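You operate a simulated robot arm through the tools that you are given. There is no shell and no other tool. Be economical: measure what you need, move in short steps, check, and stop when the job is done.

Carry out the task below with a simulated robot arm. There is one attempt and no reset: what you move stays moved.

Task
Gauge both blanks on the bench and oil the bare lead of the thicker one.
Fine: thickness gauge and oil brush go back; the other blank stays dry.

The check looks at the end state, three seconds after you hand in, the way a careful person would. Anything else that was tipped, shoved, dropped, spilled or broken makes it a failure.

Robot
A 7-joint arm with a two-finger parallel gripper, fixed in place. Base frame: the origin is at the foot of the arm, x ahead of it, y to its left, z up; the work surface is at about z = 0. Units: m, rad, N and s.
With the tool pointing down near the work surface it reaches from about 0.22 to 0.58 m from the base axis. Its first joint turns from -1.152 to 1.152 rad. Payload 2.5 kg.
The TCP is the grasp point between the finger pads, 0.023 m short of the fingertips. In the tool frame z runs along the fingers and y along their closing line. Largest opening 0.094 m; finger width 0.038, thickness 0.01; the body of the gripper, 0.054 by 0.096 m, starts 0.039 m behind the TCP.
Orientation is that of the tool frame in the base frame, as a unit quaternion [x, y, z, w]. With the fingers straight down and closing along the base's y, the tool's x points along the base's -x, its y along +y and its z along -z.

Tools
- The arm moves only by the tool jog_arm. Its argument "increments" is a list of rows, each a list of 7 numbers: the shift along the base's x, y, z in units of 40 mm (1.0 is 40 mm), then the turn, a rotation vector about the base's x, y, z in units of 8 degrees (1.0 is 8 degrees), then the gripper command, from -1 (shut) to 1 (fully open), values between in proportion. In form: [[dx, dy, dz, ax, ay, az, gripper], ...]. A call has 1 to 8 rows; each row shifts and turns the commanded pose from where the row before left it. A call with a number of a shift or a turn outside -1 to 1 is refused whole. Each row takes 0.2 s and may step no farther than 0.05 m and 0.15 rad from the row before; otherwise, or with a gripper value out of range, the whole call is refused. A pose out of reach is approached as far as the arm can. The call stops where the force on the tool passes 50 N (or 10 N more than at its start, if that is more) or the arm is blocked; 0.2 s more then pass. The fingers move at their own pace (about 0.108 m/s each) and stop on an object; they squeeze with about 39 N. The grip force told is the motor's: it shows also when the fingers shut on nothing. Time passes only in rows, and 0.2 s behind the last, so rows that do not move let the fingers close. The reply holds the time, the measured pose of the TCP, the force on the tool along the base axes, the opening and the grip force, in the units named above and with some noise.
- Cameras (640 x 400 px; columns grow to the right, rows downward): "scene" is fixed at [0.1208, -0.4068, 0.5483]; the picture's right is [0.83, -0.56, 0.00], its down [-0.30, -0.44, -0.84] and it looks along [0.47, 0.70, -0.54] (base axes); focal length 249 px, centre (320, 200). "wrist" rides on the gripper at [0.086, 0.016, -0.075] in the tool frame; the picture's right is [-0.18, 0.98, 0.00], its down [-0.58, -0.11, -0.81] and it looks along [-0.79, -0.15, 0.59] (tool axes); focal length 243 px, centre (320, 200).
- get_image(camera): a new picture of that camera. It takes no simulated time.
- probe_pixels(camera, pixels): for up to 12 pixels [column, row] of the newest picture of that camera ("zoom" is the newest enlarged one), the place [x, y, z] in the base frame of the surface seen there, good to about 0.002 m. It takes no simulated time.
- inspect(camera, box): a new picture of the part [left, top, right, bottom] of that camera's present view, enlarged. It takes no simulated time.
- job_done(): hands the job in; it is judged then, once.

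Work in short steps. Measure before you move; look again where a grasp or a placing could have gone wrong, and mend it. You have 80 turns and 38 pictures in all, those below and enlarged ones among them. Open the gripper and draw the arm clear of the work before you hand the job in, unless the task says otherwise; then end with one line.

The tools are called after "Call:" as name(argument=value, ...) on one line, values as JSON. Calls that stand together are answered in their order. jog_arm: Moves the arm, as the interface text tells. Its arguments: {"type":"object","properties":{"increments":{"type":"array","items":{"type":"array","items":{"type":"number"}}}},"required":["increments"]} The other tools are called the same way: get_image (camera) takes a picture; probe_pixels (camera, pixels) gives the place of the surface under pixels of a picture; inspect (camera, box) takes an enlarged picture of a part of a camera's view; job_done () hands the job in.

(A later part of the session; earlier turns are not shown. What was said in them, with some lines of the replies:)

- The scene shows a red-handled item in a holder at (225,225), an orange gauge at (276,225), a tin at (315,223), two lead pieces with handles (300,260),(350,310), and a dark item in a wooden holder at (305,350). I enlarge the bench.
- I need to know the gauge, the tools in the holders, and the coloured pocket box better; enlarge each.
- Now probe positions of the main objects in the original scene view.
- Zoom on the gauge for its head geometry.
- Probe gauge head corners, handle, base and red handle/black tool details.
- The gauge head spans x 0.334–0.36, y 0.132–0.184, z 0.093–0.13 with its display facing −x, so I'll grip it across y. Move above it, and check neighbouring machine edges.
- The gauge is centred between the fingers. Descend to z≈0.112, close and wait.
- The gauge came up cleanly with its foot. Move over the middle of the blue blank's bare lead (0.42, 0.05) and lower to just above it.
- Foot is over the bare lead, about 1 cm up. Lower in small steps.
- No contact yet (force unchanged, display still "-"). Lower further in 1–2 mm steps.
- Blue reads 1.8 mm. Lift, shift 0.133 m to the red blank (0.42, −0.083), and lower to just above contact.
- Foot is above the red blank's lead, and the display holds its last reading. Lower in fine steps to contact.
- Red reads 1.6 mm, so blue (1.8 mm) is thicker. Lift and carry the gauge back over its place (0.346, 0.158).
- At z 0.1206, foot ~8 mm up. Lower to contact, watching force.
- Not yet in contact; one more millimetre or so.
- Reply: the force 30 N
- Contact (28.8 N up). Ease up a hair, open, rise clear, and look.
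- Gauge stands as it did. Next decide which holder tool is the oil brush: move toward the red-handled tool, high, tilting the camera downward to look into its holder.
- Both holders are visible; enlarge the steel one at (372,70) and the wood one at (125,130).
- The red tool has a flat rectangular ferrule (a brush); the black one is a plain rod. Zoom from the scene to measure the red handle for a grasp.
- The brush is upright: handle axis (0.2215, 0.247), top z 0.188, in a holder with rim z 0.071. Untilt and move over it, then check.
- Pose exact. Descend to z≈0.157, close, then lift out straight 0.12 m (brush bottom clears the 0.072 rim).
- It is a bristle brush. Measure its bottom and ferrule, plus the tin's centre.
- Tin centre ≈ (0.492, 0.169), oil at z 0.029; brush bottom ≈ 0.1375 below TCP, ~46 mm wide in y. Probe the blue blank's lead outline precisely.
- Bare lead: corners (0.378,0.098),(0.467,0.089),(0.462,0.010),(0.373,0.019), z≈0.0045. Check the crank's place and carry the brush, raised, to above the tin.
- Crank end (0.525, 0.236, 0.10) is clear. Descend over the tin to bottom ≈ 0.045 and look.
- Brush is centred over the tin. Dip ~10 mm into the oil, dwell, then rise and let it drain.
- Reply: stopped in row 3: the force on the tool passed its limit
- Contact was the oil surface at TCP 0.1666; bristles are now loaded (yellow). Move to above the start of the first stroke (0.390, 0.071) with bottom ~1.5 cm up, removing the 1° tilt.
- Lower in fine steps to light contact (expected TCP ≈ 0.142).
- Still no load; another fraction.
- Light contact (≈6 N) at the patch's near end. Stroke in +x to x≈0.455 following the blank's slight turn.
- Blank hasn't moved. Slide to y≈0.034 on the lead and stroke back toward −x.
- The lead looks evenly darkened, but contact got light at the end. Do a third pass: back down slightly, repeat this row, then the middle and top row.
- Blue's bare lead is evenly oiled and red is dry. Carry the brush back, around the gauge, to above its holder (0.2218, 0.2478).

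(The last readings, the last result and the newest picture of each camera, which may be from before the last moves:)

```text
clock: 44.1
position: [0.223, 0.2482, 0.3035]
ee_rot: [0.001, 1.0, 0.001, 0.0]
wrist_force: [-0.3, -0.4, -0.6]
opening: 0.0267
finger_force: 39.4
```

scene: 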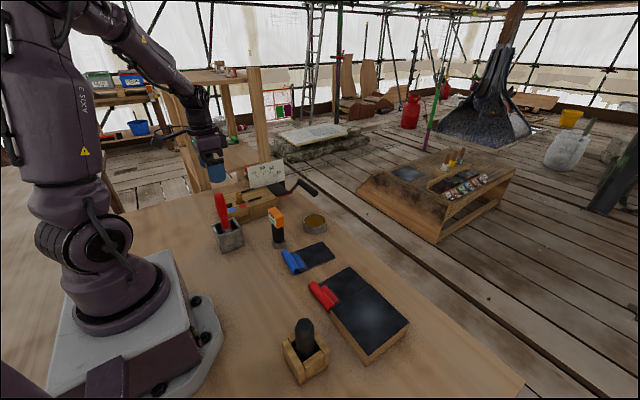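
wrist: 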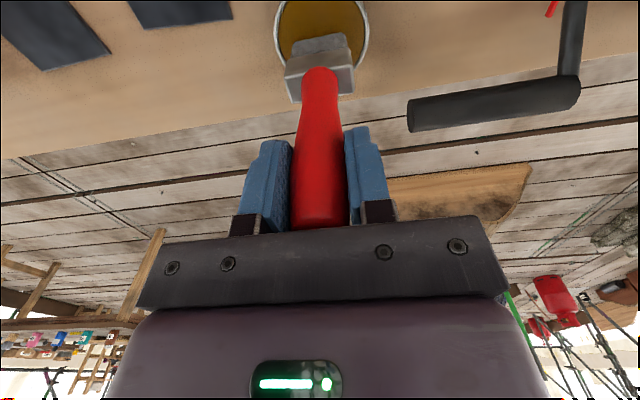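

Descend to bottom just above the rim (TCP ≈ 0.22) and check alignment.

Call:
jog_arm(increments=[[-0.02, 0, -1, 0, 0, 0, -1], [0, 0, -1, 0, 0, 0, -1], [0, 0, 0, 0, 0, 0, -1]])

Call:
inspect(camera="scene", box=[190, 160, 270, 260])

```text
clock: 44.9
position: [0.2237, 0.2486, 0.2224]
ee_rot: [0.001, 1.0, 0.002, 0.0]
wrist_force: [0.3, 0.2, -1.1]
opening: 0.0267
finger_force: 39.0
```

```text
4.00 times, centred on (230, 210) of scene
```

zoom: 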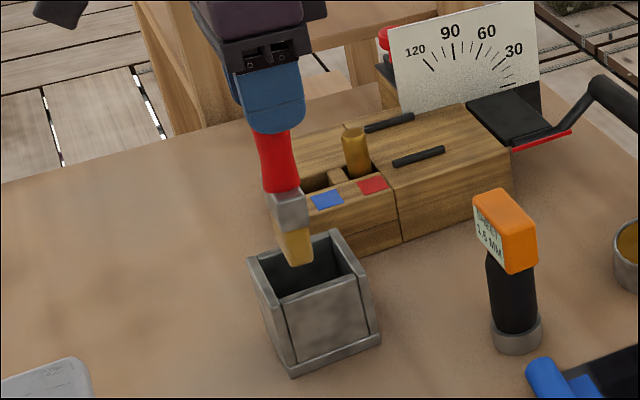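

Aligned over the holder. Correct ~1.5 mm in x and lower to ≈0.162, then in fine steps.

Call:
jog_arm(increments=[[-0.035, -0.015, -0.5, 0, 0, 0, -1], [0, 0, -0.5, 0, 0, 0, -1], [0, 0, -0.42, 0, 0, 0, -1], [0, 0, 0, 0, 0, 0, -1]])

Call:
jog_arm(increments=[[0, 0, -0.06, 0, 0, 0, -1], [0, 0, 0, 0, 0, 0, -1]])

```text
clock: 45.9
position: [0.2237, 0.2476, 0.1664]
ee_rot: [0.001, 1.0, 0.001, -0.001]
wrist_force: [1.4, -0.6, -0.5]
opening: 0.0267
finger_force: 39.0
```

```text
clock: 46.5
position: [0.2235, 0.2484, 0.1651]
ee_rot: [0.001, 1.0, 0.002, 0.0]
wrist_force: [0.5, 0.5, 0.0]
opening: 0.0269
finger_force: 39.4
```

Call:
jog_arm(increments=[[0, 0, -0.08, 0, 0, 0, -1], [0, 0, -0.04, 0, 0, 0, -1], [0, 0, 0, 0, 0, 0, -1]])

Call:
jog_arm(increments=[[0, 0, -0.03, 0, 0, 0, -1], [0, 0, 0, 0, 0, 0, -1]])

```text
clock: 47.3
position: [0.2232, 0.248, 0.1601]
ee_rot: [0.002, 1.0, 0.0, -0.001]
wrist_force: [-0.3, -0.4, -0.4]
opening: 0.0267
finger_force: 39.0
```

```text
clock: 47.9
position: [0.2225, 0.2471, 0.1582]
ee_rot: [0.001, 1.0, 0.002, 0.0]
wrist_force: [-0.9, 0.3, -0.9]
opening: 0.027
finger_force: 39.2
```

Still no floor contact; a bit more to be sure it rests before releasing.

Call:
jog_arm(increments=[[0, 0, -0.025, 0, 0, 0, -1], [0, 0, 0, 0, 0, 0, -1]])

```text
clock: 48.5
position: [0.2232, 0.247, 0.1589]
ee_rot: [0.001, 1.0, 0.002, 0.0]
wrist_force: [0.2, -0.5, -0.5]
opening: 0.0272
finger_force: 39.0
```

Call:
jog_arm(increments=[[0, 0, -0.025, 0, 0, 0, -1], [0, 0, 0, 0, 0, 0, -1]])

```text
clock: 49.1
position: [0.2223, 0.2475, 0.1562]
ee_rot: [0.001, 1.0, 0.003, 0.0]
wrist_force: [-1.2, 0.3, -1.3]
opening: 0.0268
finger_force: 39.4
```

The brush slid ~1.5 mm up in the grip during the strokes, so the floor is slightly lower. Continue finely.

Call:
jog_arm(increments=[[0, 0, -0.025, 0, 0, 0, -1], [0, 0, 0, 0, 0, 0, -1]])

```text
clock: 49.7
position: [0.2232, 0.2475, 0.1561]
ee_rot: [0.001, 1.0, 0.001, 0.001]
wrist_force: [0.4, -0.4, -0.3]
opening: 0.0269
finger_force: 38.9
```

Call:
jog_arm(increments=[[0, 0, -0.03, 0, 0, 0, -1], [0, 0, 0, 0, 0, 0, -1]])

```text
clock: 50.3
position: [0.2221, 0.248, 0.1541]
ee_rot: [0.0, 1.0, 0.001, -0.001]
wrist_force: [0.6, -0.1, -1.4]
opening: 0.0265
finger_force: 38.8
```

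Call:
jog_arm(increments=[[0, 0, -0.03, 0, 0, 0, -1], [0, 0, 0, 0, 0, 0, -1]])

```text
clock: 50.9
position: [0.2219, 0.2485, 0.1534]
ee_rot: [0.002, 1.0, 0.002, 0.0]
wrist_force: [-0.4, -0.5, -0.3]
opening: 0.0267
finger_force: 38.7
```

Check the bristle-bottom height from the last enlarged picture (TCP was 0.2224 then).

Call:
probe_pixels(camera="zoom", pixels=[[294, 262], [302, 262], [309, 259], [290, 225], [340, 290], [305, 290], [320, 275]])

```text
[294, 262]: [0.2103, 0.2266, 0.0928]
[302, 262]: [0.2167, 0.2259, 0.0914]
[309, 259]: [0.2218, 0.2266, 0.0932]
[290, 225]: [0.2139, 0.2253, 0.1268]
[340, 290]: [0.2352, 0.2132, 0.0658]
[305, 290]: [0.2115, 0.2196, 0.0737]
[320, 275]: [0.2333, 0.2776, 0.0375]
```

Remaining gap is likely only 1–3 mm. Continue.

Call:
jog_arm(increments=[[0, 0, -0.03, 0, 0, 0, -1], [0, 0, 0, 0, 0, 0, -1]])

```text
clock: 51.5
position: [0.222, 0.2472, 0.1525]
ee_rot: [0.001, 1.0, 0.001, 0.001]
wrist_force: [-0.8, 0.0, -1.4]
opening: 0.0269
finger_force: 39.5
```

Call:
jog_arm(increments=[[0, 0, -0.03, 0, 0, 0, -1], [0, 0, 0, 0, 0, 0, -1]])

```text
clock: 52.1
position: [0.223, 0.2472, 0.1506]
ee_rot: [0.0, 1.0, 0.0, 0.0]
wrist_force: [0.3, 1.2, 0.0]
opening: 0.0267
finger_force: 38.5
```

No contact still; the tapered handle probably rode up in the grip when first squeezed. Two more small steps.

Call:
jog_arm(increments=[[0, 0, -0.04, 0, 0, 0, -1], [0, 0, 0, 0, 0, 0, -1]])

```text
clock: 52.7
position: [0.2241, 0.2467, 0.1497]
ee_rot: [0.001, 1.0, 0.002, 0.001]
wrist_force: [-2.9, -2.8, 18.0]
opening: 0.0269
finger_force: 38.6
```

Floor contact (18 N). Ease, open, rise straight up, and check.

Call:
jog_arm(increments=[[0, 0, 0.02, 0, 0, 0, -1], [0, 0, 0, 0, 0, 0, 0], [0, 0, 0, 0, 0, 0, 1], [0, 0, 0, 0, 0, 0, 1], [0, 0, 0.8, 0, 0, 0, 1], [0, 0, 1, 0, 0, 0, 1], [0, 0, 1, 0, 0, 0, 1], [0, 0, 1, 0, 0, 0, 1]])

Call:
jog_arm(increments=[[0.5, -0.8, 0.5, 0, 0, 0, 1], [0.5, -0.9, 0.3, 0, 0, 0, 1], [0.5, -0.9, 0, 0, 0, 0, 1], [0.5, -0.9, 0, 0, 0, 0, 1], [0, 0, 0, 0, 0, 0, 1]])

Call:
get_image(camera="scene")

```text
clock: 54.5
position: [0.2231, 0.247, 0.3007]
ee_rot: [0.001, 1.0, 0.001, 0.0]
wrist_force: [-0.4, -0.7, 0.3]
opening: 0.0942
finger_force: 0.0
```

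```text
clock: 55.7
position: [0.3031, 0.1081, 0.3333]
ee_rot: [0.0, 1.0, 0.001, 0.001]
wrist_force: [0.6, 0.4, 0.4]
opening: 0.0939
finger_force: 0.0
```

```text
2 pictures are left
```

scene: 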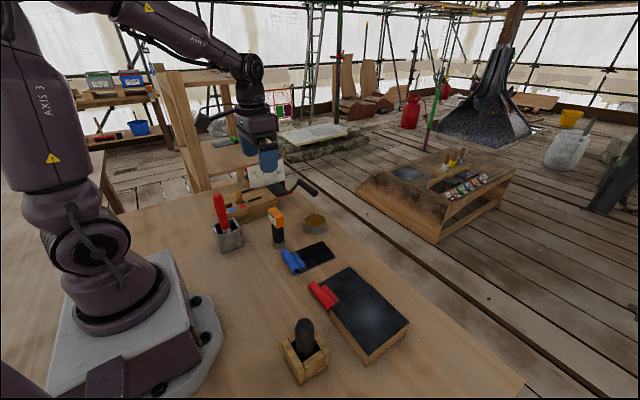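

One closer look to confirm everything at rest.

Call:
inspect(camera="scene", box=[195, 180, 365, 310])

```text
3.08 times, centred on (280, 245) of scene
```

zoom: 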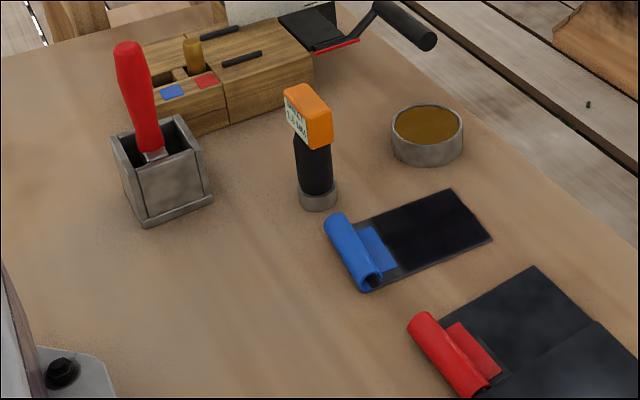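

The brush is upright in its holder, the gauge is in place, the blue lead is oiled and the red is dry; the gripper is open and clear. Hand in.

Call:
job_done()

```text
The job is handed in.
```

I gauged both blanks (blue 1.8 mm, red 1.6 mm) and oiled the bare lead of the thicker blue one; the red stayed dry, and the gauge and brush are back in their places.
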